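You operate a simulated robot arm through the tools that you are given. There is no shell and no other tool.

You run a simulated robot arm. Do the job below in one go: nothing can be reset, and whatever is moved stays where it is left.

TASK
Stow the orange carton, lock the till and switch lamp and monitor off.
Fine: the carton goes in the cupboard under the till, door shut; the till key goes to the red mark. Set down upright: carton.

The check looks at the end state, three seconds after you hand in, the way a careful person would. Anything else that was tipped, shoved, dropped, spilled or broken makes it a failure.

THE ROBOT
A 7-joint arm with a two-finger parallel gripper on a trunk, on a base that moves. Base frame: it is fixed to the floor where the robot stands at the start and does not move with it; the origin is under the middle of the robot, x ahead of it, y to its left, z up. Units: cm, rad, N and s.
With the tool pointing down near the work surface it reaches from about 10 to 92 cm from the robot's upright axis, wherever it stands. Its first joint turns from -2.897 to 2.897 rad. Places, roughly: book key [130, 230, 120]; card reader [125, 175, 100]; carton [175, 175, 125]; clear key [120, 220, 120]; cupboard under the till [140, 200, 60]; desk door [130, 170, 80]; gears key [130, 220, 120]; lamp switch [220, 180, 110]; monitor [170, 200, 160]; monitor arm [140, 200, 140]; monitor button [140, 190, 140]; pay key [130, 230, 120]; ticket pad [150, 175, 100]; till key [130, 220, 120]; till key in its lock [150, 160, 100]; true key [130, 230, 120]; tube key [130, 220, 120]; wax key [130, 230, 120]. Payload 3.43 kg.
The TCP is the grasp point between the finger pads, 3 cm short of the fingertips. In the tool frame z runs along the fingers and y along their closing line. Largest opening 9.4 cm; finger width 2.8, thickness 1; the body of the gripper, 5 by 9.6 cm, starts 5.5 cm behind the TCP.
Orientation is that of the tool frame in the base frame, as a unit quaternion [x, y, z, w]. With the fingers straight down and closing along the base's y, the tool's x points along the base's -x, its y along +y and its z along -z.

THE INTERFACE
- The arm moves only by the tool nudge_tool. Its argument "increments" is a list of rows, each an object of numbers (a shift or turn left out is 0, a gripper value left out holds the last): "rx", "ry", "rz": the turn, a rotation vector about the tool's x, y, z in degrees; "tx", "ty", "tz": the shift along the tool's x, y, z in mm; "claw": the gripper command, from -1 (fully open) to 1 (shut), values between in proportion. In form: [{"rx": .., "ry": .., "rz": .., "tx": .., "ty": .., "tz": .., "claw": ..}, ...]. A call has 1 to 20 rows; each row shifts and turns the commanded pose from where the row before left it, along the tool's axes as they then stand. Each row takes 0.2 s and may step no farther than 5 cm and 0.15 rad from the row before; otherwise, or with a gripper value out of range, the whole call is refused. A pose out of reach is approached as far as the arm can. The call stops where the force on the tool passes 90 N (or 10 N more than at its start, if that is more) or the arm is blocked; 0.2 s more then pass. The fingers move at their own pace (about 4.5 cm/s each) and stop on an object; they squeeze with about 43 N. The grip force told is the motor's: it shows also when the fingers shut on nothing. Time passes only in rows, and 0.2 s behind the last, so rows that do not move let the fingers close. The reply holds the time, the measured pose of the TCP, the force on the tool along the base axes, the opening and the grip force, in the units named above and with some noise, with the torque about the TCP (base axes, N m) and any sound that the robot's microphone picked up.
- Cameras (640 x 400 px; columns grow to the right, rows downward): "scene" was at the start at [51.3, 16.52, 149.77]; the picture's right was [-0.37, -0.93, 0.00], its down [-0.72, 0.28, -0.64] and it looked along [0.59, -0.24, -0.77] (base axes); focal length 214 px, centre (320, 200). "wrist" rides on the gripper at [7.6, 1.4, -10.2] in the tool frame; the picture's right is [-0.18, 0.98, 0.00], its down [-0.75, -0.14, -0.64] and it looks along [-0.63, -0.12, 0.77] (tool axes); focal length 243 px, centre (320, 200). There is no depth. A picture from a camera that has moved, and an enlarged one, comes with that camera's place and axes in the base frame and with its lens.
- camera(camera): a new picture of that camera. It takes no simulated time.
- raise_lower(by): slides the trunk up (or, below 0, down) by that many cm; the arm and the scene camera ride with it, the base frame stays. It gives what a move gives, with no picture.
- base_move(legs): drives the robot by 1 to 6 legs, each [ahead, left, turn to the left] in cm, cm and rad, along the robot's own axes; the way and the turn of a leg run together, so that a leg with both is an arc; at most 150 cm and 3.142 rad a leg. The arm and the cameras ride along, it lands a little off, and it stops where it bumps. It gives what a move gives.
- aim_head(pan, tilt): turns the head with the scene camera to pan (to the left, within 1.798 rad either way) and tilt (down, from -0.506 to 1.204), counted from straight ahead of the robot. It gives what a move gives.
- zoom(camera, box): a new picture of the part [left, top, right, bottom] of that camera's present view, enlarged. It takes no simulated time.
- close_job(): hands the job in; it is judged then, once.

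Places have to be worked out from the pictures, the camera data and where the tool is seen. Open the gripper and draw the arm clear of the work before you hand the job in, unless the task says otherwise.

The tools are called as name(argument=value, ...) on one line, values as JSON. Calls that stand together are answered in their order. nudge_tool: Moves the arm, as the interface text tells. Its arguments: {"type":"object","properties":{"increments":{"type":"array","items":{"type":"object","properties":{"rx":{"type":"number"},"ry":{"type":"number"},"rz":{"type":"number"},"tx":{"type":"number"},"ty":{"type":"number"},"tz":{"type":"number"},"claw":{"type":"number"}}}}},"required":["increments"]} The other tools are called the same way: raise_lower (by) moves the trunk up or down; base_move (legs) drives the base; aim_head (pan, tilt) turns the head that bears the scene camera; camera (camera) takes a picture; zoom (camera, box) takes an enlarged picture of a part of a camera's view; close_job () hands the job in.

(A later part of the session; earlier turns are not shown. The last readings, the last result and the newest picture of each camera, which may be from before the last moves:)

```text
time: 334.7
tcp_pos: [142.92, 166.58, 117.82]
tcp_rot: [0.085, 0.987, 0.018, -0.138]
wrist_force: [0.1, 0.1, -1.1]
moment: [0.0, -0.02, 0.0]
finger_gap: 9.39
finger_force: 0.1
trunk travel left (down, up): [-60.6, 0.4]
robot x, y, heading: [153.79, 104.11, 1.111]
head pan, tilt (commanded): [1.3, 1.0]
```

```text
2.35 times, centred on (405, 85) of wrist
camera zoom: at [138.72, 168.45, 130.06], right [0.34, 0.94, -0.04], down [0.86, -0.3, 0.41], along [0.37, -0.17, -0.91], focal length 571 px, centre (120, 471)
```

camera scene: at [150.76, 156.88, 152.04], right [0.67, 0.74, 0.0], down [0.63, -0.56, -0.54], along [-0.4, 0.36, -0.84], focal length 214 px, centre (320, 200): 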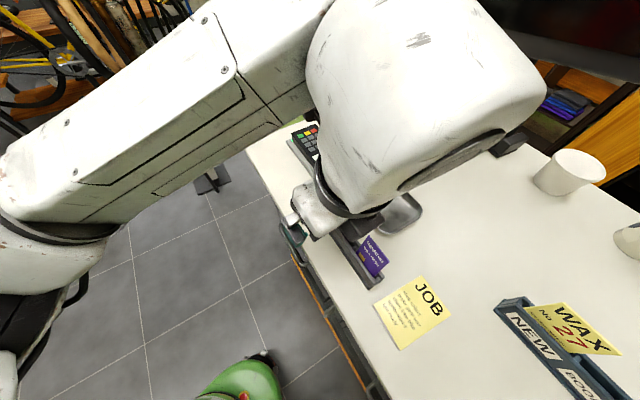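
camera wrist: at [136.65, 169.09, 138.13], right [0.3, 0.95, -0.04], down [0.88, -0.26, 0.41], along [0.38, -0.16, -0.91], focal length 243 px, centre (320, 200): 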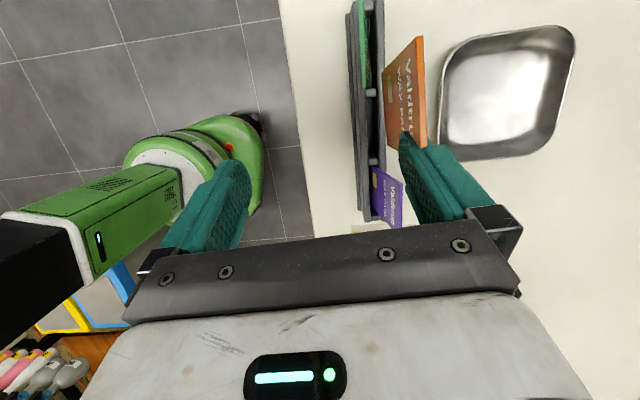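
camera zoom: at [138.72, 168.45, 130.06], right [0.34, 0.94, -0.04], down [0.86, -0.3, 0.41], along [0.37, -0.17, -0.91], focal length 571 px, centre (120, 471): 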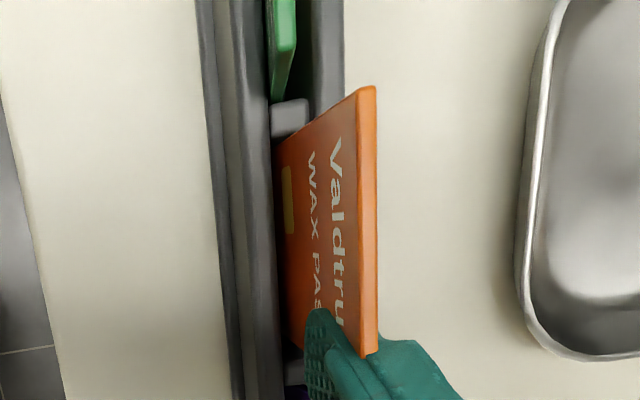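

nudge_tool(increments=[{"tx": -1.1, "tz": 3.8}, {"tx": 0}])

nudge_tool(increments=[{"tx": -1.1, "tz": 3.8}, {"tx": 0}])

zoom(camera="wrist", box=[345, 0, 465, 170])

```text
time: 335.3
tcp_pos: [143.12, 166.55, 117.43]
tcp_rot: [0.085, 0.986, 0.019, -0.139]
wrist_force: [0.3, -0.1, -0.5]
moment: [0.02, -0.01, 0.0]
finger_gap: 9.39
finger_force: 0.1
trunk travel left (down, up): [-60.6, 0.4]
robot x, y, heading: [153.92, 104.2, 1.111]
head pan, tilt (commanded): [1.3, 1.0]
```

```text
time: 335.9
tcp_pos: [142.99, 166.38, 117.29]
tcp_rot: [0.086, 0.986, 0.019, -0.139]
wrist_force: [3.5, -0.5, 22.8]
moment: [1.43, 0.69, -0.25]
finger_gap: 9.41
finger_force: 0.0
trunk travel left (down, up): [-60.6, 0.4]
robot x, y, heading: [153.73, 104.06, 1.112]
head pan, tilt (commanded): [1.3, 1.0]
```

```text
2.35 times, centred on (405, 85) of wrist
camera zoom: at [138.8, 168.33, 129.46], right [0.35, 0.94, -0.04], down [0.86, -0.3, 0.41], along [0.37, -0.17, -0.91], focal length 571 px, centre (120, 471)
```

zoom: 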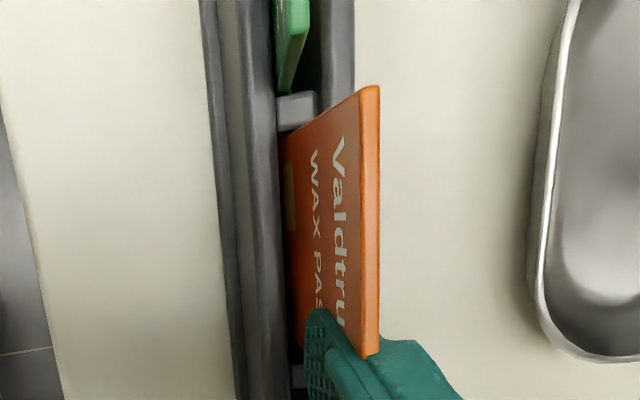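

The card is seated (23 N upward reaction). Now relieving slightly and sliding the finger off eastward, step by step.

nudge_tool(increments=[{"tx": 0.6, "tz": -2}, {"tx": -4.8, "tz": -1.4}, {"tx": 0}])

zoom(camera="wrist", box=[345, 0, 465, 170])

nudge_tool(increments=[{"tx": -4.8, "tz": -1.4}, {"tx": -4.8, "tz": -1.4}, {"tx": 0}])

zoom(camera="wrist", box=[345, 0, 465, 170])

```text
time: 336.7
tcp_pos: [143.47, 166.26, 117.34]
tcp_rot: [0.084, 0.987, 0.018, -0.139]
wrist_force: [-4.2, 0.6, 6.8]
moment: [0.48, 0.58, 0.23]
finger_gap: 9.41
finger_force: 0.1
trunk travel left (down, up): [-60.6, 0.4]
robot x, y, heading: [153.97, 104.21, 1.112]
head pan, tilt (commanded): [1.3, 1.0]
```

```text
2.35 times, centred on (405, 85) of wrist
camera zoom: at [139.21, 168.29, 129.46], right [0.34, 0.94, -0.04], down [0.86, -0.3, 0.41], along [0.37, -0.17, -0.91], focal length 571 px, centre (120, 471)
```

zoom: 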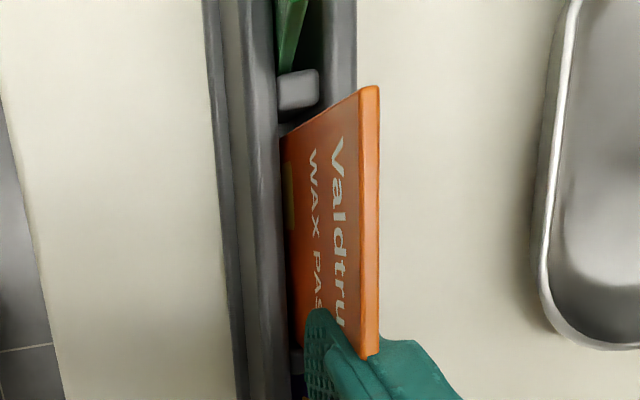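

```text
time: 337.5
tcp_pos: [144.14, 166.18, 117.27]
tcp_rot: [0.084, 0.986, 0.018, -0.139]
wrist_force: [-21.4, 4.2, 1.7]
moment: [0.25, 1.05, 1.17]
finger_gap: 9.41
finger_force: 0.0
trunk travel left (down, up): [-60.6, 0.4]
robot x, y, heading: [153.64, 104.29, 1.11]
head pan, tilt (commanded): [1.3, 1.0]
```

```text
2.35 times, centred on (405, 85) of wrist
camera zoom: at [139.98, 168.1, 129.52], right [0.34, 0.94, -0.04], down [0.86, -0.3, 0.41], along [0.37, -0.17, -0.91], focal length 571 px, centre (120, 471)
```

zoom: 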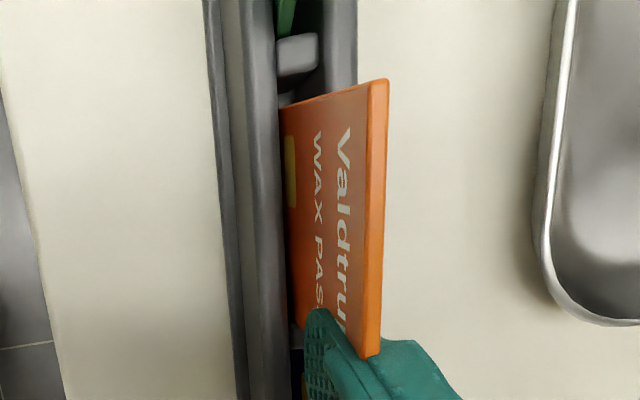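

The stand hasn't moved and the card is slipping off the finger. Continuing east in small steps.

nudge_tool(increments=[{"tx": -4.8, "tz": -1.4}, {"tx": -4.8, "tz": -1.4}, {"tx": 0}])

zoom(camera="wrist", box=[345, 0, 465, 170])

```text
time: 338.3
tcp_pos: [145.46, 165.94, 117.36]
tcp_rot: [0.086, 0.986, 0.018, -0.139]
wrist_force: [-19.9, 3.6, 1.9]
moment: [0.23, 0.97, 1.08]
finger_gap: 9.37
finger_force: 0.1
trunk travel left (down, up): [-60.6, 0.4]
robot x, y, heading: [153.79, 104.45, 1.11]
head pan, tilt (commanded): [1.3, 1.0]
```

```text
2.35 times, centred on (405, 85) of wrist
camera zoom: at [141.25, 167.87, 129.55], right [0.35, 0.94, -0.04], down [0.86, -0.3, 0.41], along [0.37, -0.17, -0.91], focal length 571 px, centre (120, 471)
```

zoom: 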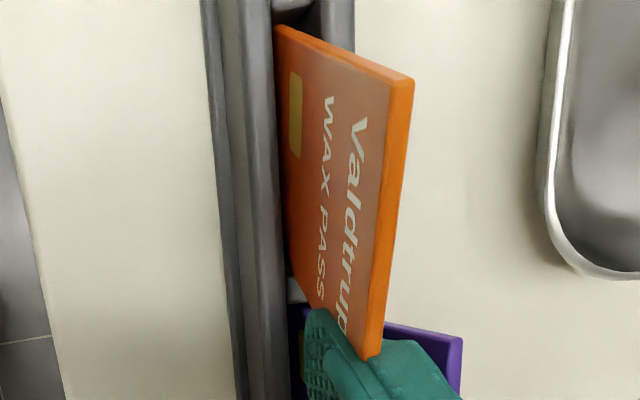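

Pulling east just tips the card, so I return west to re-seat it. Then I'll press it north against its slot walls (so friction holds it) and strip the finger off upward.

nudge_tool(increments=[{"tx": 4.8, "tz": 1.4}, {"tx": 4.8, "tz": 1.4}, {"tx": 4.8, "tz": 1.4}, {"tx": 0}])

zoom(camera="wrist", box=[345, 0, 465, 170])

```text
time: 339.3
tcp_pos: [144.44, 166.23, 117.49]
tcp_rot: [0.09, 0.987, 0.019, -0.135]
wrist_force: [38.0, -8.1, 21.5]
moment: [0.89, -1.03, -2.0]
finger_gap: 9.38
finger_force: 0.0
trunk travel left (down, up): [-60.6, 0.4]
robot x, y, heading: [153.89, 104.39, 1.101]
head pan, tilt (commanded): [1.3, 1.0]
```

```text
2.35 times, centred on (405, 85) of wrist
camera zoom: at [140.27, 168.17, 129.61], right [0.35, 0.93, -0.04], down [0.86, -0.31, 0.41], along [0.37, -0.18, -0.91], focal length 571 px, centre (120, 471)
```

zoom: 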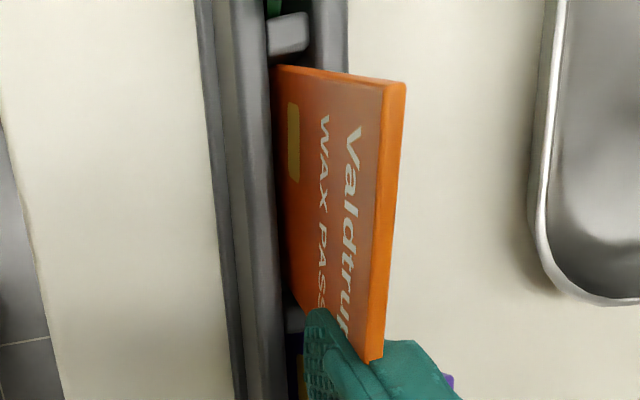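

nudge_tool(increments=[{"tx": 1.4, "tz": -4.8}, {"tx": 1.4, "tz": -4.8}, {"tx": 0}])

zoom(camera="wrist", box=[345, 0, 465, 170])

```text
time: 340.1
tcp_pos: [143.74, 166.15, 118.25]
tcp_rot: [0.082, 0.987, 0.017, -0.139]
wrist_force: [3.5, 0.5, -1.0]
moment: [-0.04, -0.39, -0.32]
finger_gap: 9.39
finger_force: 0.0
trunk travel left (down, up): [-60.6, 0.4]
robot x, y, heading: [153.76, 104.45, 1.109]
head pan, tilt (commanded): [1.3, 1.0]
```

```text
2.35 times, centred on (405, 85) of wrist
camera zoom: at [139.51, 168.11, 130.4], right [0.34, 0.94, -0.04], down [0.87, -0.29, 0.41], along [0.37, -0.17, -0.91], focal length 571 px, centre (120, 471)
```

zoom: 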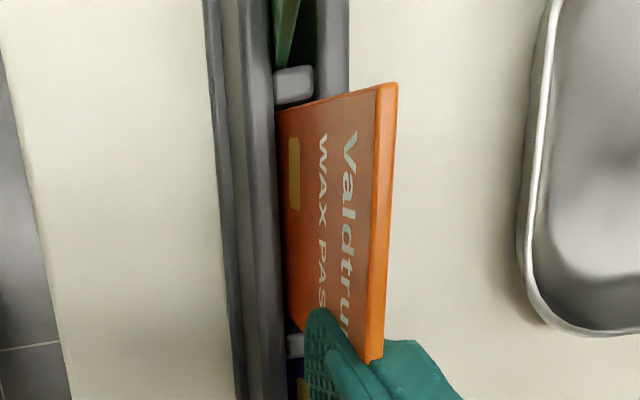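

The card sits in its compartment nearly level again. Lowering 0.5 cm to seat, then pressing north ~1 cm to clamp it by its slot walls.

nudge_tool(increments=[{"tx": -1.4, "tz": 4.8}, {"ty": 5}, {"ty": 5}, {"ty": 0}])

zoom(camera="wrist", box=[345, 0, 465, 170])

```text
time: 341.1
tcp_pos: [144.02, 167.18, 117.75]
tcp_rot: [0.085, 0.987, 0.018, -0.138]
wrist_force: [-4.6, -12.3, 2.8]
moment: [-0.3, 0.17, 0.16]
finger_gap: 8.65
finger_force: 0.0
trunk travel left (down, up): [-60.6, 0.4]
robot x, y, heading: [153.9, 104.3, 1.11]
head pan, tilt (commanded): [1.3, 1.0]
```

```text
2.35 times, centred on (405, 85) of wrist
camera zoom: at [139.81, 169.07, 129.94], right [0.34, 0.94, -0.04], down [0.86, -0.3, 0.41], along [0.37, -0.17, -0.91], focal length 571 px, centre (120, 471)
```

zoom: 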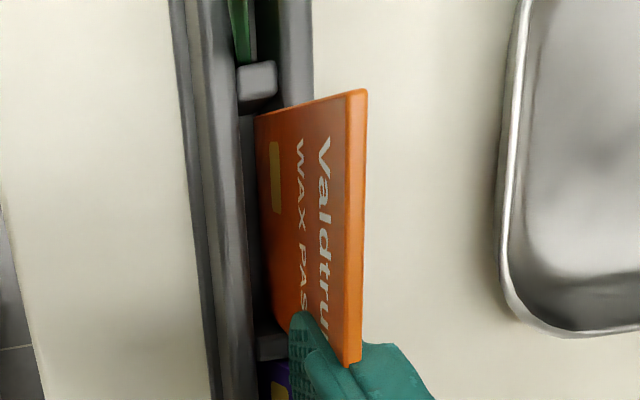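

The slot now holds the card (12 N). Pulling the finger up 1.2 cm and looking.

nudge_tool(increments=[{"ty": 3, "tx": 1.7, "tz": -5.8}, {"tx": 1.7, "tz": -5.8}, {"tx": 0}])

zoom(camera="wrist", box=[345, 0, 465, 170])

```text
time: 341.9
tcp_pos: [144.14, 167.47, 119.04]
tcp_rot: [0.085, 0.987, 0.018, -0.137]
wrist_force: [-1.5, -17.1, -5.7]
moment: [-1.26, -0.04, 0.15]
finger_gap: 8.4
finger_force: 0.1
trunk travel left (down, up): [-60.6, 0.4]
robot x, y, heading: [153.77, 103.99, 1.115]
head pan, tilt (commanded): [1.3, 1.0]
```

```text
2.35 times, centred on (405, 85) of wrist
camera zoom: at [139.94, 169.4, 131.2], right [0.34, 0.94, -0.04], down [0.86, -0.3, 0.41], along [0.37, -0.17, -0.91], focal length 571 px, centre (120, 471)
```

zoom: 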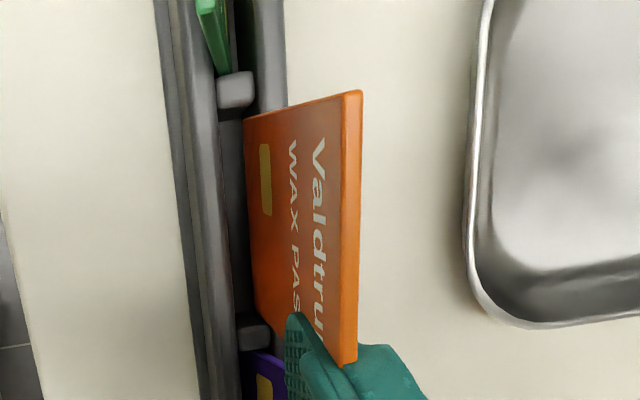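

The card still came up with the finger. I'll re-seat it, press north harder (so the slot walls really clamp it), and pull up again.

nudge_tool(increments=[{"ty": -8}, {"tx": -1.7, "tz": 5.8}, {"tx": -1.9, "tz": 6.7}, {"tx": 0}])

nudge_tool(increments=[{"ty": 8}, {"ty": 8}, {"ty": 8}, {"ty": 0}])

zoom(camera="wrist", box=[345, 0, 465, 170])

```text
time: 342.9
tcp_pos: [144.03, 166.77, 117.73]
tcp_rot: [0.085, 0.987, 0.019, -0.137]
wrist_force: [-3.1, -2.1, 2.0]
moment: [0.05, 0.03, 0.15]
finger_gap: 9.25
finger_force: 0.0
trunk travel left (down, up): [-60.6, 0.4]
robot x, y, heading: [153.77, 104.11, 1.112]
head pan, tilt (commanded): [1.3, 1.0]
```

```text
time: 343.9
tcp_pos: [144.39, 168.61, 117.82]
tcp_rot: [0.084, 0.987, 0.014, -0.138]
wrist_force: [-6.9, -50.6, 6.9]
moment: [-1.37, 0.02, 0.23]
finger_gap: 6.5
finger_force: 0.1
trunk travel left (down, up): [-60.6, 0.4]
robot x, y, heading: [153.74, 103.91, 1.109]
head pan, tilt (commanded): [1.3, 1.0]
```

```text
2.35 times, centred on (405, 85) of wrist
camera zoom: at [140.08, 170.66, 129.96], right [0.34, 0.94, -0.05], down [0.86, -0.29, 0.41], along [0.37, -0.18, -0.91], focal length 571 px, centre (120, 471)
```

zoom: 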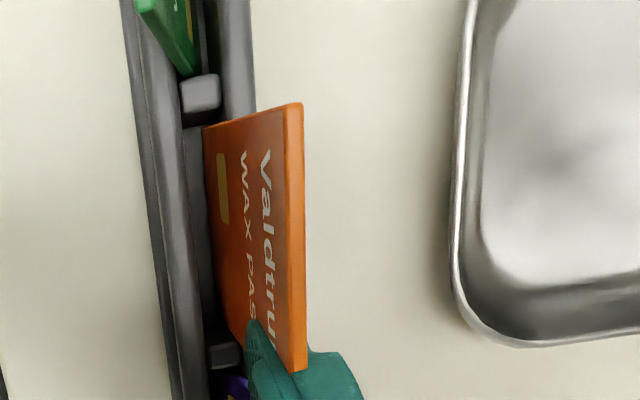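

Clamped with ~50 N. Pulling up 1.5 cm now.

nudge_tool(increments=[{"tx": 1.7, "tz": -5.8}, {"tx": 1.7, "tz": -5.8}, {"tx": 1, "tz": -3.5}, {"tx": 0}])

zoom(camera="wrist", box=[325, 0, 445, 170])

```text
time: 344.9
tcp_pos: [144.31, 168.93, 119.4]
tcp_rot: [0.084, 0.987, 0.015, -0.139]
wrist_force: [-9.2, -34.6, -4.2]
moment: [-2.4, 0.49, 0.74]
finger_gap: 7.3
finger_force: 0.1
trunk travel left (down, up): [-60.6, 0.4]
robot x, y, heading: [154.15, 103.93, 1.116]
head pan, tilt (commanded): [1.3, 1.0]
```

```text
2.35 times, centred on (385, 85) of wrist
camera zoom: at [140.19, 170.89, 131.54], right [0.34, 0.94, -0.05], down [0.86, -0.29, 0.41], along [0.37, -0.18, -0.91], focal length 571 px, centre (167, 471)
```

zoom: 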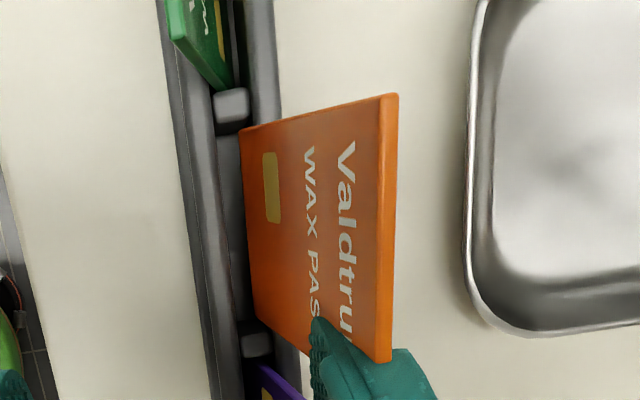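

It still clings. Next idea: with the card seated, pull the finger away perpendicular to the card (south); the slot's tall front wall should hold the card back. Re-seating first.

nudge_tool(increments=[{"ty": -8}, {"ty": -8}, {"tx": -1.7, "tz": 5.8}, {"tx": -1.7, "tz": 5.8}, {"tx": -1.2, "tz": 4}, {"tx": 0}])

zoom(camera="wrist", box=[345, 0, 465, 170])

nudge_tool(increments=[{"ty": -8}, {"ty": -8}, {"ty": 0}])

zoom(camera="wrist", box=[345, 0, 465, 170])

```text
time: 346.3
tcp_pos: [144.29, 167.42, 117.59]
tcp_rot: [0.085, 0.987, 0.017, -0.137]
wrist_force: [-2.9, -18.2, 4.2]
moment: [-0.66, 0.18, 0.28]
finger_gap: 8.34
finger_force: 0.1
trunk travel left (down, up): [-60.6, 0.4]
robot x, y, heading: [153.88, 104.17, 1.113]
head pan, tilt (commanded): [1.3, 1.0]
```

```text
2.35 times, centred on (405, 85) of wrist
camera zoom: at [139.98, 169.41, 129.83], right [0.35, 0.94, -0.04], down [0.86, -0.3, 0.41], along [0.37, -0.17, -0.91], focal length 571 px, centre (120, 471)
```

zoom: 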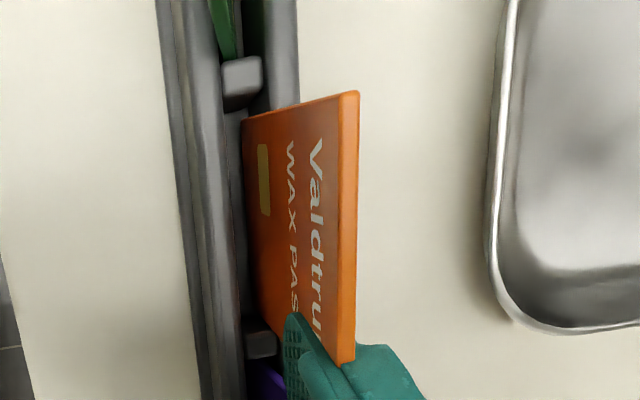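

```text
time: 347.1
tcp_pos: [143.91, 166.04, 117.62]
tcp_rot: [0.086, 0.986, 0.019, -0.138]
wrist_force: [0.5, -0.1, 0.8]
moment: [0.05, 0.0, 0.0]
finger_gap: 9.4
finger_force: 0.0
trunk travel left (down, up): [-60.6, 0.4]
robot x, y, heading: [153.85, 104.01, 1.111]
head pan, tilt (commanded): [1.3, 1.0]
```

```text
2.35 times, centred on (405, 85) of wrist
camera zoom: at [139.79, 167.95, 129.78], right [0.35, 0.94, -0.04], down [0.86, -0.3, 0.41], along [0.37, -0.17, -0.91], focal length 571 px, centre (120, 471)
```

zoom: 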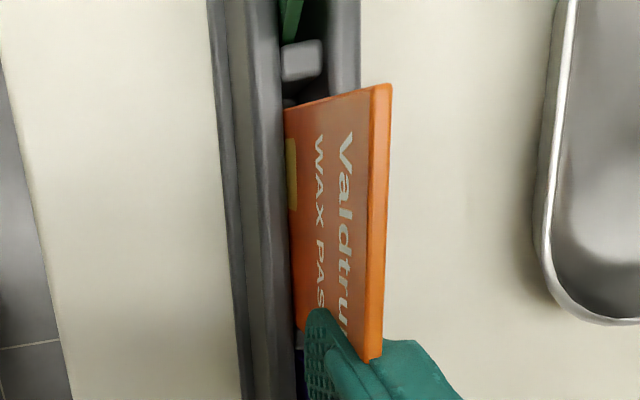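

Seated and free of force. Pulling south 1.6 cm more to separate.

nudge_tool(increments=[{"ty": -8}, {"ty": -8}, {"ty": 0}])

zoom(camera="wrist", box=[345, 0, 465, 170])

```text
time: 347.9
tcp_pos: [143.62, 164.2, 117.69]
tcp_rot: [0.084, 0.987, 0.018, -0.138]
wrist_force: [-0.2, 0.8, 1.8]
moment: [0.02, 0.01, 0.01]
finger_gap: 9.42
finger_force: 0.0
trunk travel left (down, up): [-60.6, 0.4]
robot x, y, heading: [154.0, 104.28, 1.11]
head pan, tilt (commanded): [1.3, 1.0]
```

```text
2.35 times, centred on (405, 85) of wrist
camera zoom: at [139.42, 166.21, 129.84], right [0.34, 0.94, -0.04], down [0.86, -0.3, 0.41], along [0.37, -0.17, -0.91], focal length 571 px, centre (120, 471)
```

zoom: 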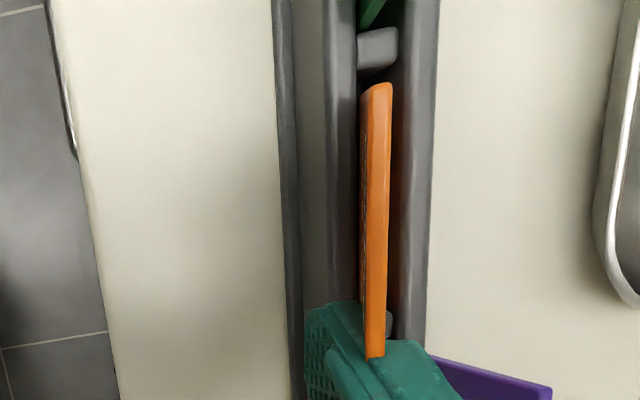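

The card now stands vertical in its slot with the finger still pinching its east end. Pulling a bit further south.

nudge_tool(increments=[{"ty": -6}, {"ty": -6}, {"ty": 0}])

zoom(camera="wrist", box=[345, 0, 465, 170])

```text
time: 348.7
tcp_pos: [143.32, 162.87, 117.76]
tcp_rot: [0.083, 0.987, 0.015, -0.139]
wrist_force: [0.2, 0.6, -0.2]
moment: [-0.01, -0.04, -0.01]
finger_gap: 9.38
finger_force: 0.1
trunk travel left (down, up): [-60.6, 0.4]
robot x, y, heading: [153.76, 103.86, 1.11]
head pan, tilt (commanded): [1.3, 1.0]
```

```text
2.35 times, centred on (405, 85) of wrist
camera zoom: at [139.06, 164.85, 129.82], right [0.34, 0.94, -0.04], down [0.86, -0.29, 0.41], along [0.37, -0.18, -0.91], focal length 571 px, centre (120, 471)
```

zoom: 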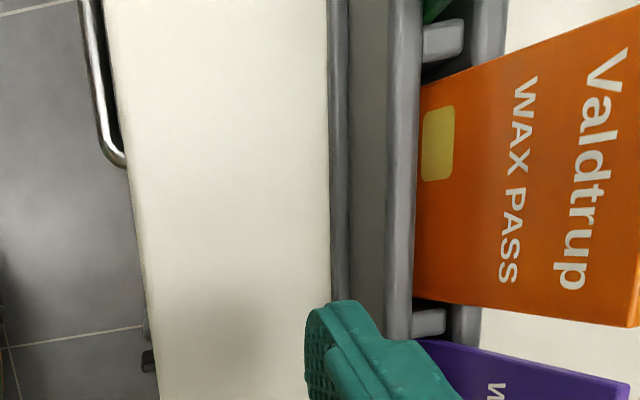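

The orange card slipped free and now leans back properly seated in its slot. Raising the tool straight up and away, then inspecting the stand.

nudge_tool(increments=[{"tx": 3, "ty": -12, "tz": -10}, {"tx": 4, "ty": -12, "tz": -14}, {"tx": 4, "ty": -10, "tz": -14}, {"tx": 0}])

camera(camera="wrist")

aim_head(pan=0.9, tilt=0.9)

camera(camera="scene")

```text
time: 349.7
tcp_pos: [142.83, 159.86, 121.37]
tcp_rot: [0.085, 0.987, 0.017, -0.138]
wrist_force: [-0.4, -0.5, -0.1]
moment: [-0.03, 0.0, -0.02]
finger_gap: 9.42
finger_force: 0.2
trunk travel left (down, up): [-60.6, 0.4]
robot x, y, heading: [153.85, 104.18, 1.109]
head pan, tilt (commanded): [1.3, 1.0]
```

```text
taken
camera wrist: at [138.69, 161.78, 133.61], right [0.34, 0.94, -0.04], down [0.86, -0.3, 0.41], along [0.37, -0.17, -0.91], focal length 243 px, centre (320, 200)
```

wrist: 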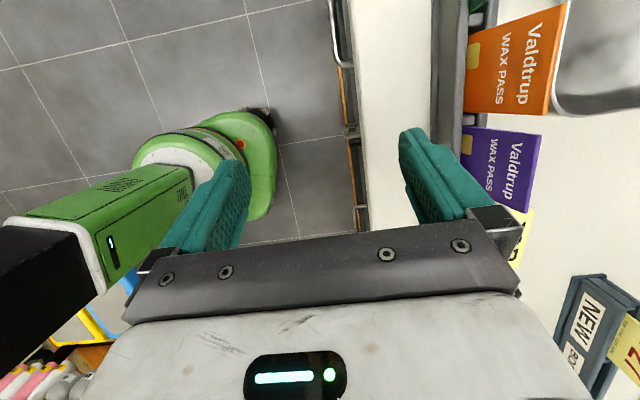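

```text
time: 350.6
tcp_pos: [142.88, 159.91, 121.44]
tcp_rot: [0.086, 0.987, 0.018, -0.137]
wrist_force: [0.0, 0.0, 0.7]
moment: [-0.03, 0.03, 0.01]
finger_gap: 9.39
finger_force: 0.0
trunk travel left (down, up): [-60.6, 0.4]
robot x, y, heading: [153.69, 104.33, 1.112]
head pan, tilt (commanded): [0.901, 0.901]
```

```text
taken
camera scene: at [152.72, 159.05, 152.76], right [0.9, 0.43, 0.0], down [0.34, -0.71, -0.62], along [-0.27, 0.56, -0.78], focal length 214 px, centre (320, 200)
```

scene: 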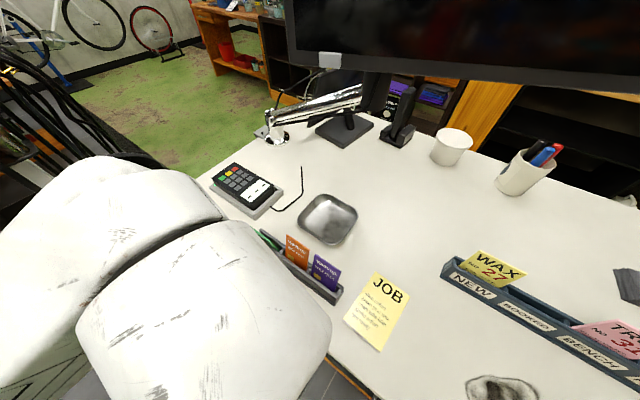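

zoom(camera="scene", box=[245, 215, 360, 310])

base_move(legs=[[-9, -4, 0]])

camera(camera="scene")

zoom(camera="scene", box=[230, 150, 350, 250])

```text
4.21 times, centred on (302, 262) of scene
camera zoom: at [152.72, 159.05, 152.76], right [0.9, 0.43, 0.0], down [0.34, -0.71, -0.62], along [-0.27, 0.56, -0.78], focal length 903 px, centre (394, -63)
```

zoom: 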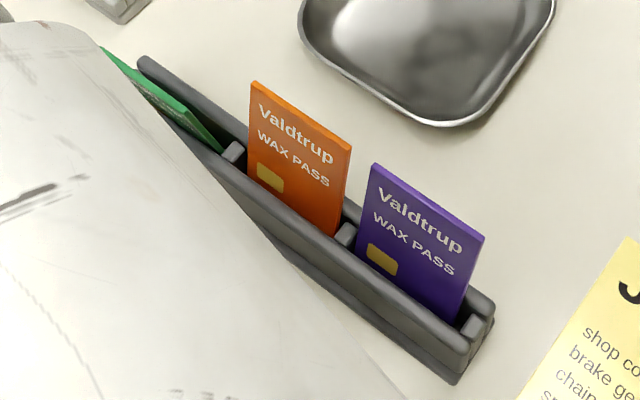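

```text
time: 351.7
tcp_pos: [142.49, 149.96, 121.44]
tcp_rot: [0.086, 0.986, 0.019, -0.138]
wrist_force: [0.3, -0.8, 0.5]
moment: [-0.04, 0.01, 0.0]
finger_gap: 9.38
finger_force: 0.0
trunk travel left (down, up): [-60.6, 0.4]
robot x, y, heading: [153.36, 94.18, 1.104]
head pan, tilt (commanded): [0.901, 0.901]
```

```text
taken
camera scene: at [152.35, 149.2, 152.77], right [0.91, 0.43, 0.0], down [0.33, -0.71, -0.62], along [-0.26, 0.56, -0.78], focal length 214 px, centre (320, 200)
```

scene: 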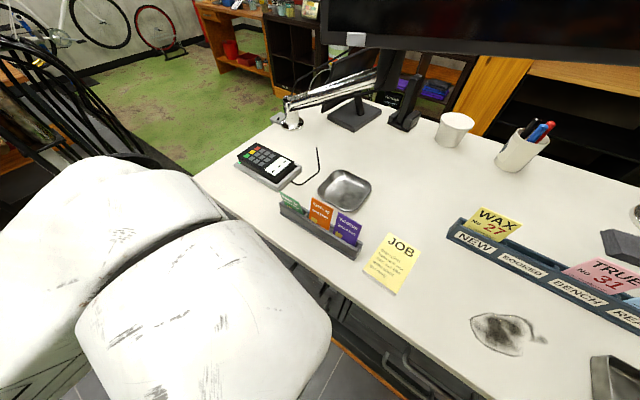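

```text
4.00 times, centred on (290, 200) of scene
camera zoom: at [152.35, 149.2, 152.77], right [0.91, 0.43, 0.0], down [0.33, -0.71, -0.62], along [-0.26, 0.56, -0.78], focal length 858 px, centre (440, 200)
```

zoom: 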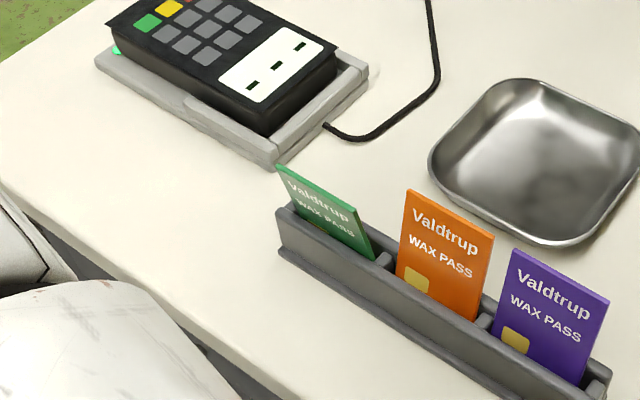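

Orange and purple lean back properly again; only the green card leans forward. I'll push its top gently back with the closed, vertical fist. First shifting the base left in the free space, closing the gripper and levelling the tool.

base_move(legs=[[0, 9, 0]])

nudge_tool(increments=[{"ry": -5.3, "claw": 1}, {"ry": -5.3}, {"ry": -5.3}, {"rz": 0}, {"rz": 0}, {"rz": 0}, {"rz": 0}])

camera(camera="wrist")

```text
time: 352.8
tcp_pos: [134.28, 154.05, 121.38]
tcp_rot: [0.085, 0.987, 0.018, -0.139]
wrist_force: [-0.6, -0.4, 0.3]
moment: [0.0, 0.02, -0.02]
finger_gap: 9.41
finger_force: 0.1
trunk travel left (down, up): [-60.6, 0.4]
robot x, y, heading: [145.69, 98.19, 1.116]
head pan, tilt (commanded): [0.901, 0.901]
```

```text
time: 354.4
tcp_pos: [134.19, 153.94, 121.38]
tcp_rot: [0.087, 0.996, 0.006, 0.0]
wrist_force: [-0.2, -0.7, -0.7]
moment: [0.03, -0.01, -0.04]
finger_gap: 0.0
finger_force: 33.4
trunk travel left (down, up): [-60.6, 0.4]
robot x, y, heading: [145.22, 98.35, 1.107]
head pan, tilt (commanded): [0.901, 0.901]
```

```text
taken
camera wrist: at [127.0, 156.49, 131.93], right [0.35, 0.94, 0.01], down [0.72, -0.28, 0.64], along [0.6, -0.22, -0.77], focal length 243 px, centre (320, 200)
```

wrist: 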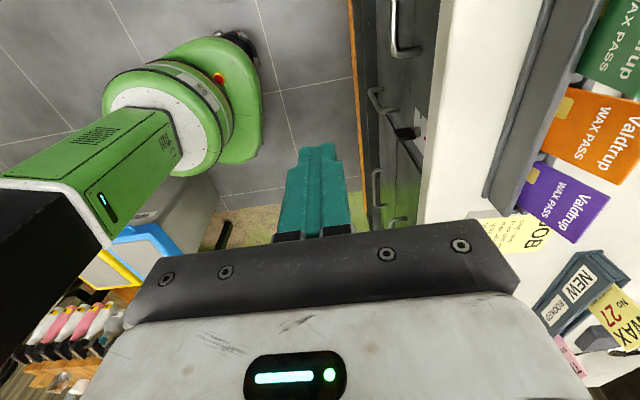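

Bins look in place too. Moving the vertical fist to just south of the green card (x≈134), above the counter.

nudge_tool(increments=[{"tx": 29}, {"ty": 45}, {"ty": 45}, {"ty": 42}, {"tz": 20}, {"tz": 18}, {"tz": 0}])

camera(camera="wrist")

zoom(camera="wrist", box=[320, 60, 480, 240])

```text
time: 356.0
tcp_pos: [133.63, 167.61, 117.92]
tcp_rot: [0.087, 0.996, 0.006, 0.0]
wrist_force: [0.1, 0.2, -0.3]
moment: [0.03, 0.0, -0.01]
finger_gap: 0.01
finger_force: 32.9
trunk travel left (down, up): [-60.6, 0.4]
robot x, y, heading: [145.44, 98.39, 1.114]
head pan, tilt (commanded): [0.901, 0.901]
```

```text
taken
camera wrist: at [126.4, 170.11, 128.37], right [0.35, 0.94, 0.01], down [0.72, -0.28, 0.64], along [0.6, -0.22, -0.77], focal length 243 px, centre (320, 200)
```

wrist: 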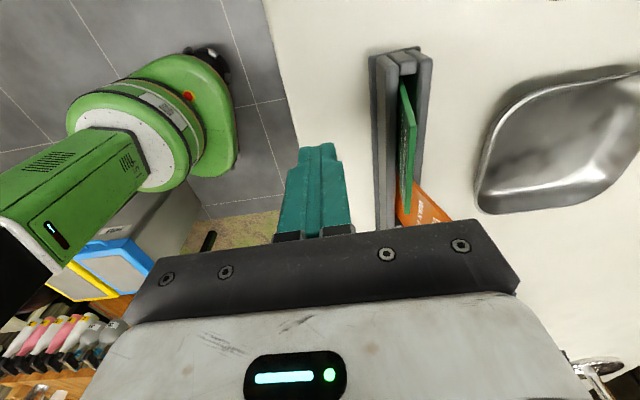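

```text
2.22 times, centred on (400, 150) of wrist
camera zoom: at [126.4, 170.11, 128.37], right [0.35, 0.94, 0.01], down [0.72, -0.28, 0.64], along [0.6, -0.22, -0.77], focal length 539 px, centre (142, 311)
```

zoom: 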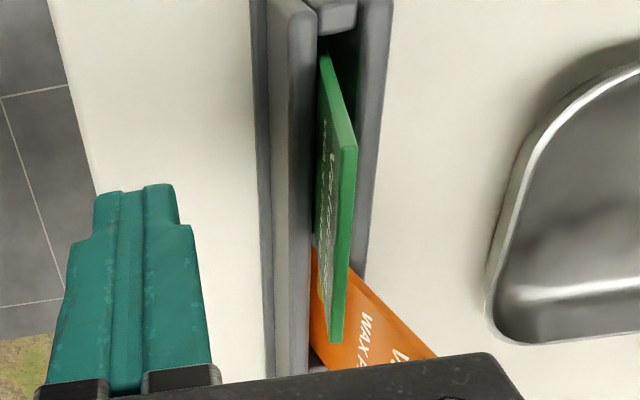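

The green card stands almost vertical. Advancing north toward it, then pushing its top gently past upright.

nudge_tool(increments=[{"ty": 15}, {"ty": 15}, {"ty": 0}])

nudge_tool(increments=[{"ty": 6}, {"ty": 6}, {"ty": 0}])

zoom(camera="wrist", box=[280, 60, 440, 240])

```text
time: 356.8
tcp_pos: [134.31, 170.46, 117.77]
tcp_rot: [0.086, 0.996, 0.006, -0.002]
wrist_force: [-0.4, 0.4, -0.5]
moment: [-0.02, -0.01, 0.0]
finger_gap: 0.0
finger_force: 32.6
trunk travel left (down, up): [-60.6, 0.4]
robot x, y, heading: [145.35, 98.07, 1.113]
head pan, tilt (commanded): [0.901, 0.901]
```

```text
time: 357.6
tcp_pos: [134.56, 171.62, 117.83]
tcp_rot: [0.087, 0.996, 0.006, 0.001]
wrist_force: [-0.4, 0.1, 1.4]
moment: [0.02, 0.03, 0.0]
finger_gap: 0.0
finger_force: 33.4
trunk travel left (down, up): [-60.6, 0.4]
robot x, y, heading: [145.39, 98.06, 1.113]
head pan, tilt (commanded): [0.901, 0.901]
```

```text
2.22 times, centred on (360, 150) of wrist
camera zoom: at [127.28, 174.16, 128.29], right [0.35, 0.94, 0.01], down [0.72, -0.28, 0.64], along [0.6, -0.22, -0.77], focal length 539 px, centre (231, 311)
```

zoom: 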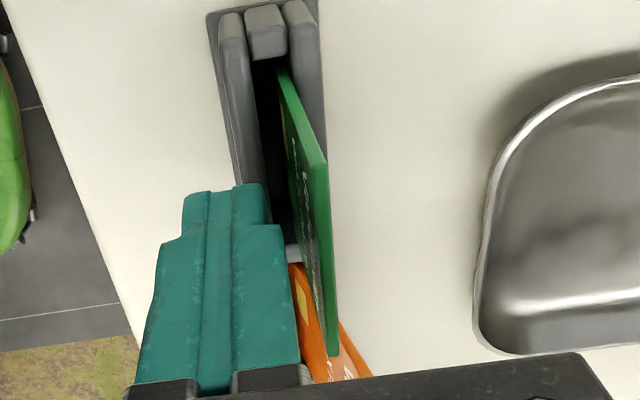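

The green card has tipped back onto its rear wall. Retreating south and checking all three cards.

nudge_tool(increments=[{"ty": -15}, {"ty": -20}, {"ty": -30}, {"tz": -20}, {"ty": -45}, {"ty": -45}, {"ty": 0}])

aim_head(pan=0.5, tilt=0.9)

camera(camera="scene")

camera(camera="wrist")

```text
time: 359.2
tcp_pos: [131.67, 156.58, 119.58]
tcp_rot: [0.087, 0.996, 0.006, -0.001]
wrist_force: [-0.1, 0.5, 0.3]
moment: [0.0, 0.0, 0.01]
finger_gap: 0.01
finger_force: 32.4
trunk travel left (down, up): [-60.6, 0.4]
robot x, y, heading: [144.99, 98.1, 1.109]
head pan, tilt (commanded): [0.901, 0.901]
```

```text
time: 360.1
tcp_pos: [131.65, 156.67, 119.59]
tcp_rot: [0.086, 0.996, 0.006, -0.001]
wrist_force: [-0.2, -0.5, -0.6]
moment: [0.03, -0.05, 0.02]
finger_gap: 0.0
finger_force: 33.4
trunk travel left (down, up): [-60.6, 0.4]
robot x, y, heading: [145.51, 98.33, 1.114]
head pan, tilt (commanded): [0.499, 0.901]
```

```text
taken
camera scene: at [147.08, 153.9, 152.77], right [1.0, 0.04, 0.0], down [0.03, -0.78, -0.62], along [-0.03, 0.62, -0.78], focal length 214 px, centre (320, 200)
```

scene: 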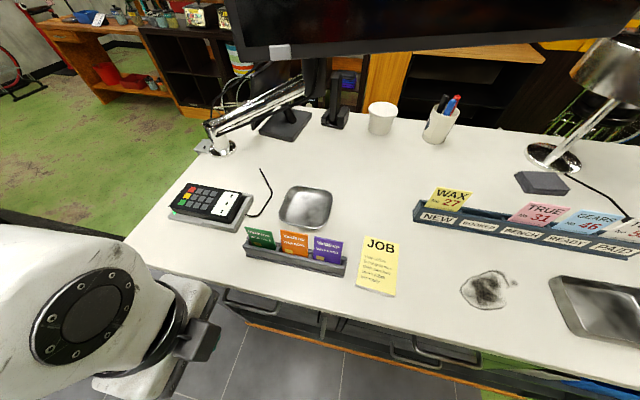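

```text
taken
camera wrist: at [124.39, 159.07, 130.09], right [0.35, 0.94, 0.01], down [0.72, -0.28, 0.64], along [0.6, -0.22, -0.77], focal length 243 px, centre (320, 200)
```

wrist: 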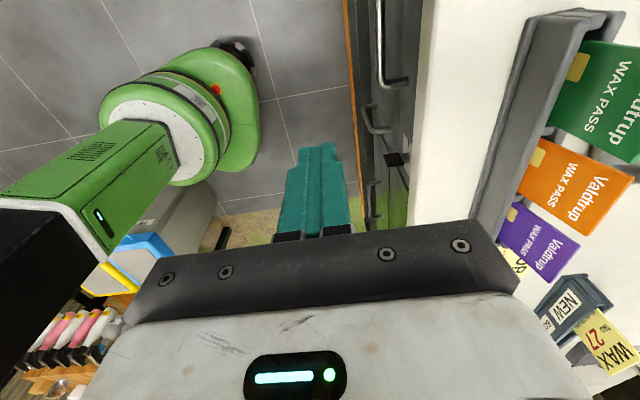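

All three cards stand as they did originally. Now I'll back off from the desk and look at the bins I bumped.

base_move(legs=[[-14, -4, 0]])

aim_head(pan=-1.3, tilt=0.7)

camera(camera="scene")

zoom(camera="scene", box=[0, 390, 640, 400])

```text
time: 361.4
tcp_pos: [129.22, 142.6, 119.61]
tcp_rot: [0.086, 0.996, 0.006, 0.0]
wrist_force: [0.3, -1.0, -0.3]
moment: [-0.04, 0.02, 0.0]
finger_gap: 0.02
finger_force: 32.8
trunk travel left (down, up): [-60.6, 0.4]
robot x, y, heading: [143.07, 84.13, 1.109]
head pan, tilt (commanded): [0.499, 0.901]
```

```text
time: 363.2
tcp_pos: [129.15, 142.62, 119.57]
tcp_rot: [0.086, 0.996, 0.006, -0.001]
wrist_force: [-0.2, -0.5, -0.8]
moment: [-0.02, 0.02, 0.04]
finger_gap: 0.0
finger_force: 32.8
trunk travel left (down, up): [-60.6, 0.4]
robot x, y, heading: [142.89, 84.24, 1.112]
head pan, tilt (commanded): [-1.3, 0.7]
```

```text
taken
camera scene: at [153.27, 130.76, 154.38], right [-0.19, -0.98, 0.0], down [-0.63, 0.12, -0.77], along [0.75, -0.14, -0.64], focal length 214 px, centre (320, 200)
```

scene: 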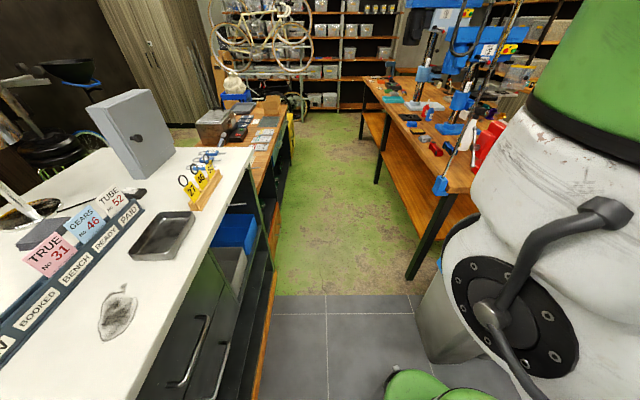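

```text
1.00 times, centred on (320, 395) of scene (not enlarged: the box is as wide or as high as the picture)
camera zoom: at [153.27, 130.76, 154.38], right [-0.19, -0.98, 0.0], down [-0.63, 0.12, -0.77], along [0.75, -0.14, -0.64], focal length 214 px, centre (320, 5)
```

zoom: 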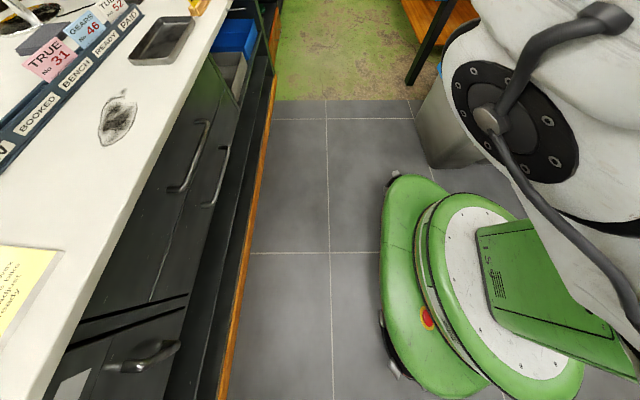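

The bin body I can see stands upright. For a full look I'll lower the trunk (clear of the hung wheels) and turn right a bit.

raise_lower(by=-15)

base_move(legs=[[-10, 14, 0], [0, 0, -0.75]])

aim_head(pan=-0.4, tilt=0.6)

camera(camera="scene")

```text
time: 364.9
tcp_pos: [129.14, 142.52, 104.61]
tcp_rot: [0.086, 0.996, 0.007, 0.0]
wrist_force: [-0.2, 0.9, 0.0]
moment: [0.01, 0.01, -0.02]
finger_gap: 0.0
finger_force: 33.2
trunk travel left (down, up): [-45.6, 15.4]
robot x, y, heading: [142.87, 84.1, 1.109]
head pan, tilt (commanded): [-1.3, 0.7]
```

```text
time: 368.3
tcp_pos: [154.86, 133.86, 104.76]
tcp_rot: [0.438, 0.899, 0.006, 0.002]
wrist_force: [-0.2, -0.5, -0.1]
moment: [-0.02, 0.02, 0.04]
finger_gap: 0.0
finger_force: 32.8
trunk travel left (down, up): [-45.6, 15.4]
robot x, y, heading: [126.09, 81.02, 0.375]
head pan, tilt (commanded): [-1.3, 0.7]
```

```text
time: 369.5
tcp_pos: [154.81, 133.84, 104.63]
tcp_rot: [0.438, 0.899, 0.005, 0.002]
wrist_force: [0.3, -0.1, -0.1]
moment: [0.03, 0.0, 0.0]
finger_gap: 0.0
finger_force: 32.7
trunk travel left (down, up): [-45.6, 15.4]
robot x, y, heading: [125.99, 81.05, 0.381]
head pan, tilt (commanded): [-0.4, 0.6]
```

```text
taken
camera scene: at [168.68, 115.48, 140.24], right [-0.02, -1.0, 0.0], down [-0.56, 0.01, -0.83], along [0.82, -0.02, -0.57], focal length 214 px, centre (320, 200)
```

scene: 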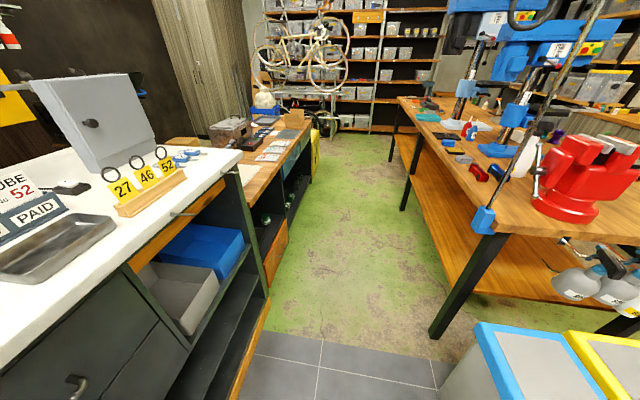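

Tags look alike and upright from here. Turning the head further right to see the bins.

aim_head(pan=-0.9, tilt=0.8)

camera(camera="scene")

aim_head(pan=0.7, tilt=0.6)

camera(camera="scene")

```text
time: 370.5
tcp_pos: [154.79, 133.82, 104.68]
tcp_rot: [0.437, 0.899, 0.005, 0.001]
wrist_force: [0.0, 0.3, -0.4]
moment: [0.01, 0.03, 0.04]
finger_gap: 0.0
finger_force: 33.0
trunk travel left (down, up): [-45.6, 15.4]
robot x, y, heading: [126.16, 81.21, 0.38]
head pan, tilt (commanded): [-0.901, 0.799]
```

```text
taken
camera scene: at [166.85, 111.65, 138.56], right [-0.5, -0.87, 0.0], down [-0.62, 0.36, -0.7], along [0.61, -0.35, -0.72], focal length 214 px, centre (320, 200)
```

scene: 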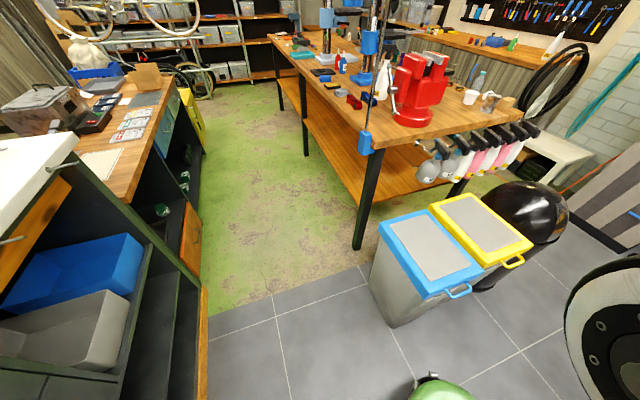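

```text
time: 372.1
tcp_pos: [154.9, 133.86, 104.61]
tcp_rot: [0.437, 0.899, 0.006, 0.002]
wrist_force: [-0.7, 0.2, 0.0]
moment: [-0.01, -0.02, 0.0]
finger_gap: 0.01
finger_force: 32.9
trunk travel left (down, up): [-45.6, 15.4]
robot x, y, heading: [126.24, 81.05, 0.378]
head pan, tilt (commanded): [0.7, 0.6]
```

```text
taken
camera scene: at [164.02, 123.45, 140.24], right [0.88, -0.47, 0.0], down [-0.27, -0.5, -0.82], along [0.39, 0.73, -0.57], focal length 214 px, centre (320, 200)
```

scene: 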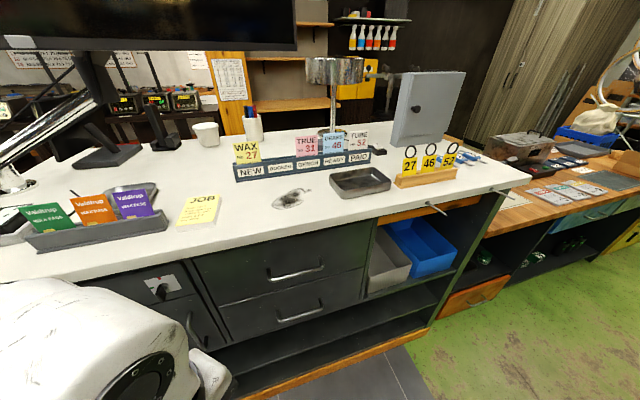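

Bins stand upright and aligned. A last close check of the counter items, lock and door from here.

zoom(camera="scene", box=[220, 110, 480, 220])

zoom(camera="scene", box=[0, 170, 240, 320])

zoom(camera="scene", box=[80, 260, 230, 370])

```text
2.46 times, centred on (350, 165) of scene
camera zoom: at [164.02, 123.45, 140.24], right [0.88, -0.47, 0.0], down [-0.27, -0.5, -0.82], along [0.39, 0.73, -0.57], focal length 528 px, centre (246, 286)
```

zoom: 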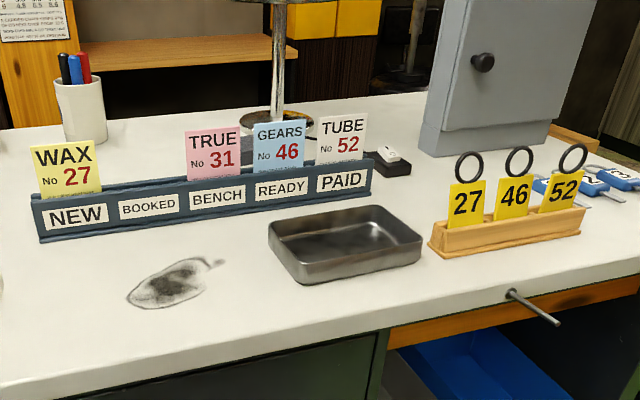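

```text
2.67 times, centred on (120, 245) of scene
camera zoom: at [164.02, 123.45, 140.24], right [0.88, -0.47, 0.0], down [-0.27, -0.5, -0.82], along [0.39, 0.73, -0.57], focal length 572 px, centre (853, 80)
```

zoom: 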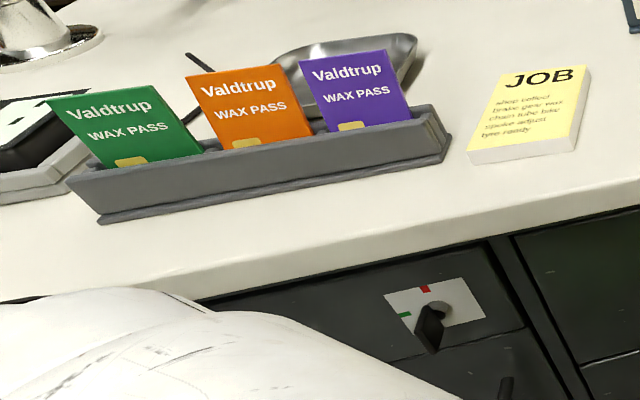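

```text
3.64 times, centred on (155, 315) of scene
camera zoom: at [164.02, 123.45, 140.24], right [0.88, -0.47, 0.0], down [-0.27, -0.5, -0.82], along [0.39, 0.73, -0.57], focal length 780 px, centre (920, -218)
```

zoom: 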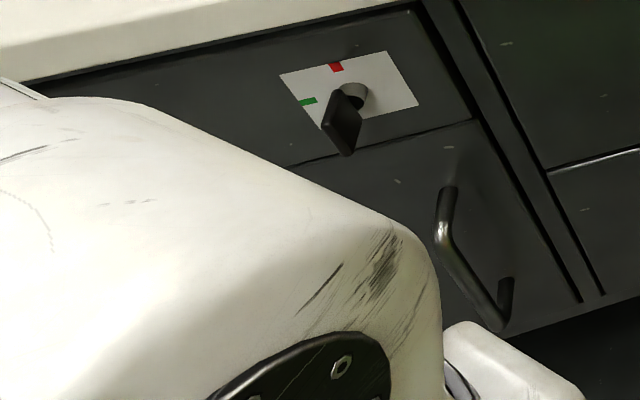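

All counter items, key and door look right. To be sure about the lamp, I'll lower the head below the shade's rim and look up into it.

raise_lower(by=-22)

aim_head(pan=0.65, tilt=0.0)

camera(camera="scene")

zoom(camera="scene", box=[260, 130, 420, 240])

```text
time: 374.5
tcp_pos: [154.82, 133.91, 82.74]
tcp_rot: [0.438, 0.899, 0.006, 0.001]
wrist_force: [0.1, -0.1, -0.5]
moment: [0.02, 0.0, 0.01]
finger_gap: 0.0
finger_force: 33.0
trunk travel left (down, up): [-23.6, 37.4]
robot x, y, heading: [126.32, 81.22, 0.375]
head pan, tilt (commanded): [0.7, 0.6]
```

```text
time: 375.5
tcp_pos: [154.93, 133.83, 82.67]
tcp_rot: [0.438, 0.899, 0.006, 0.002]
wrist_force: [-0.1, -0.8, 0.2]
moment: [-0.01, -0.02, 0.01]
finger_gap: 0.01
finger_force: 32.7
trunk travel left (down, up): [-23.6, 37.4]
robot x, y, heading: [125.96, 81.37, 0.379]
head pan, tilt (commanded): [0.649, 0.0]
```

```text
taken
camera scene: at [164.49, 123.37, 123.76], right [0.86, -0.52, 0.0], down [0.0, 0.0, -1.0], along [0.52, 0.86, 0.0], focal length 214 px, centre (320, 200)
```

scene: 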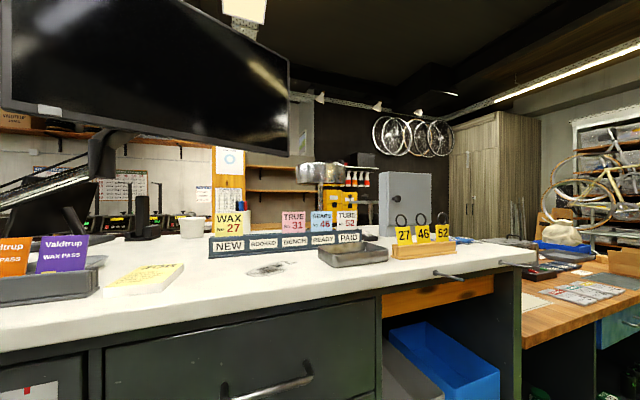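

```text
3.64 times, centred on (340, 185) of scene
camera zoom: at [164.49, 123.37, 123.76], right [0.86, -0.52, 0.0], down [0.0, 0.0, -1.0], along [0.52, 0.86, 0.0], focal length 780 px, centre (247, 254)
```

zoom: 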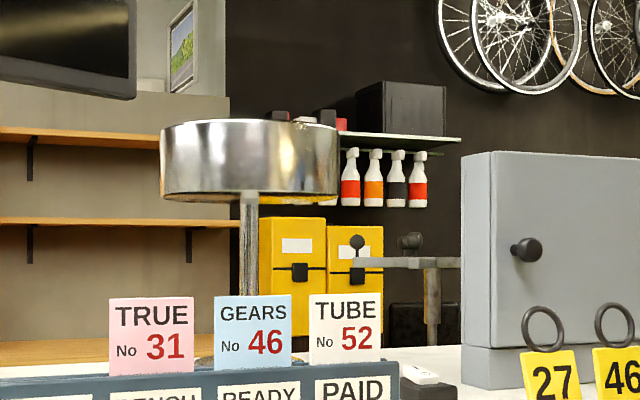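

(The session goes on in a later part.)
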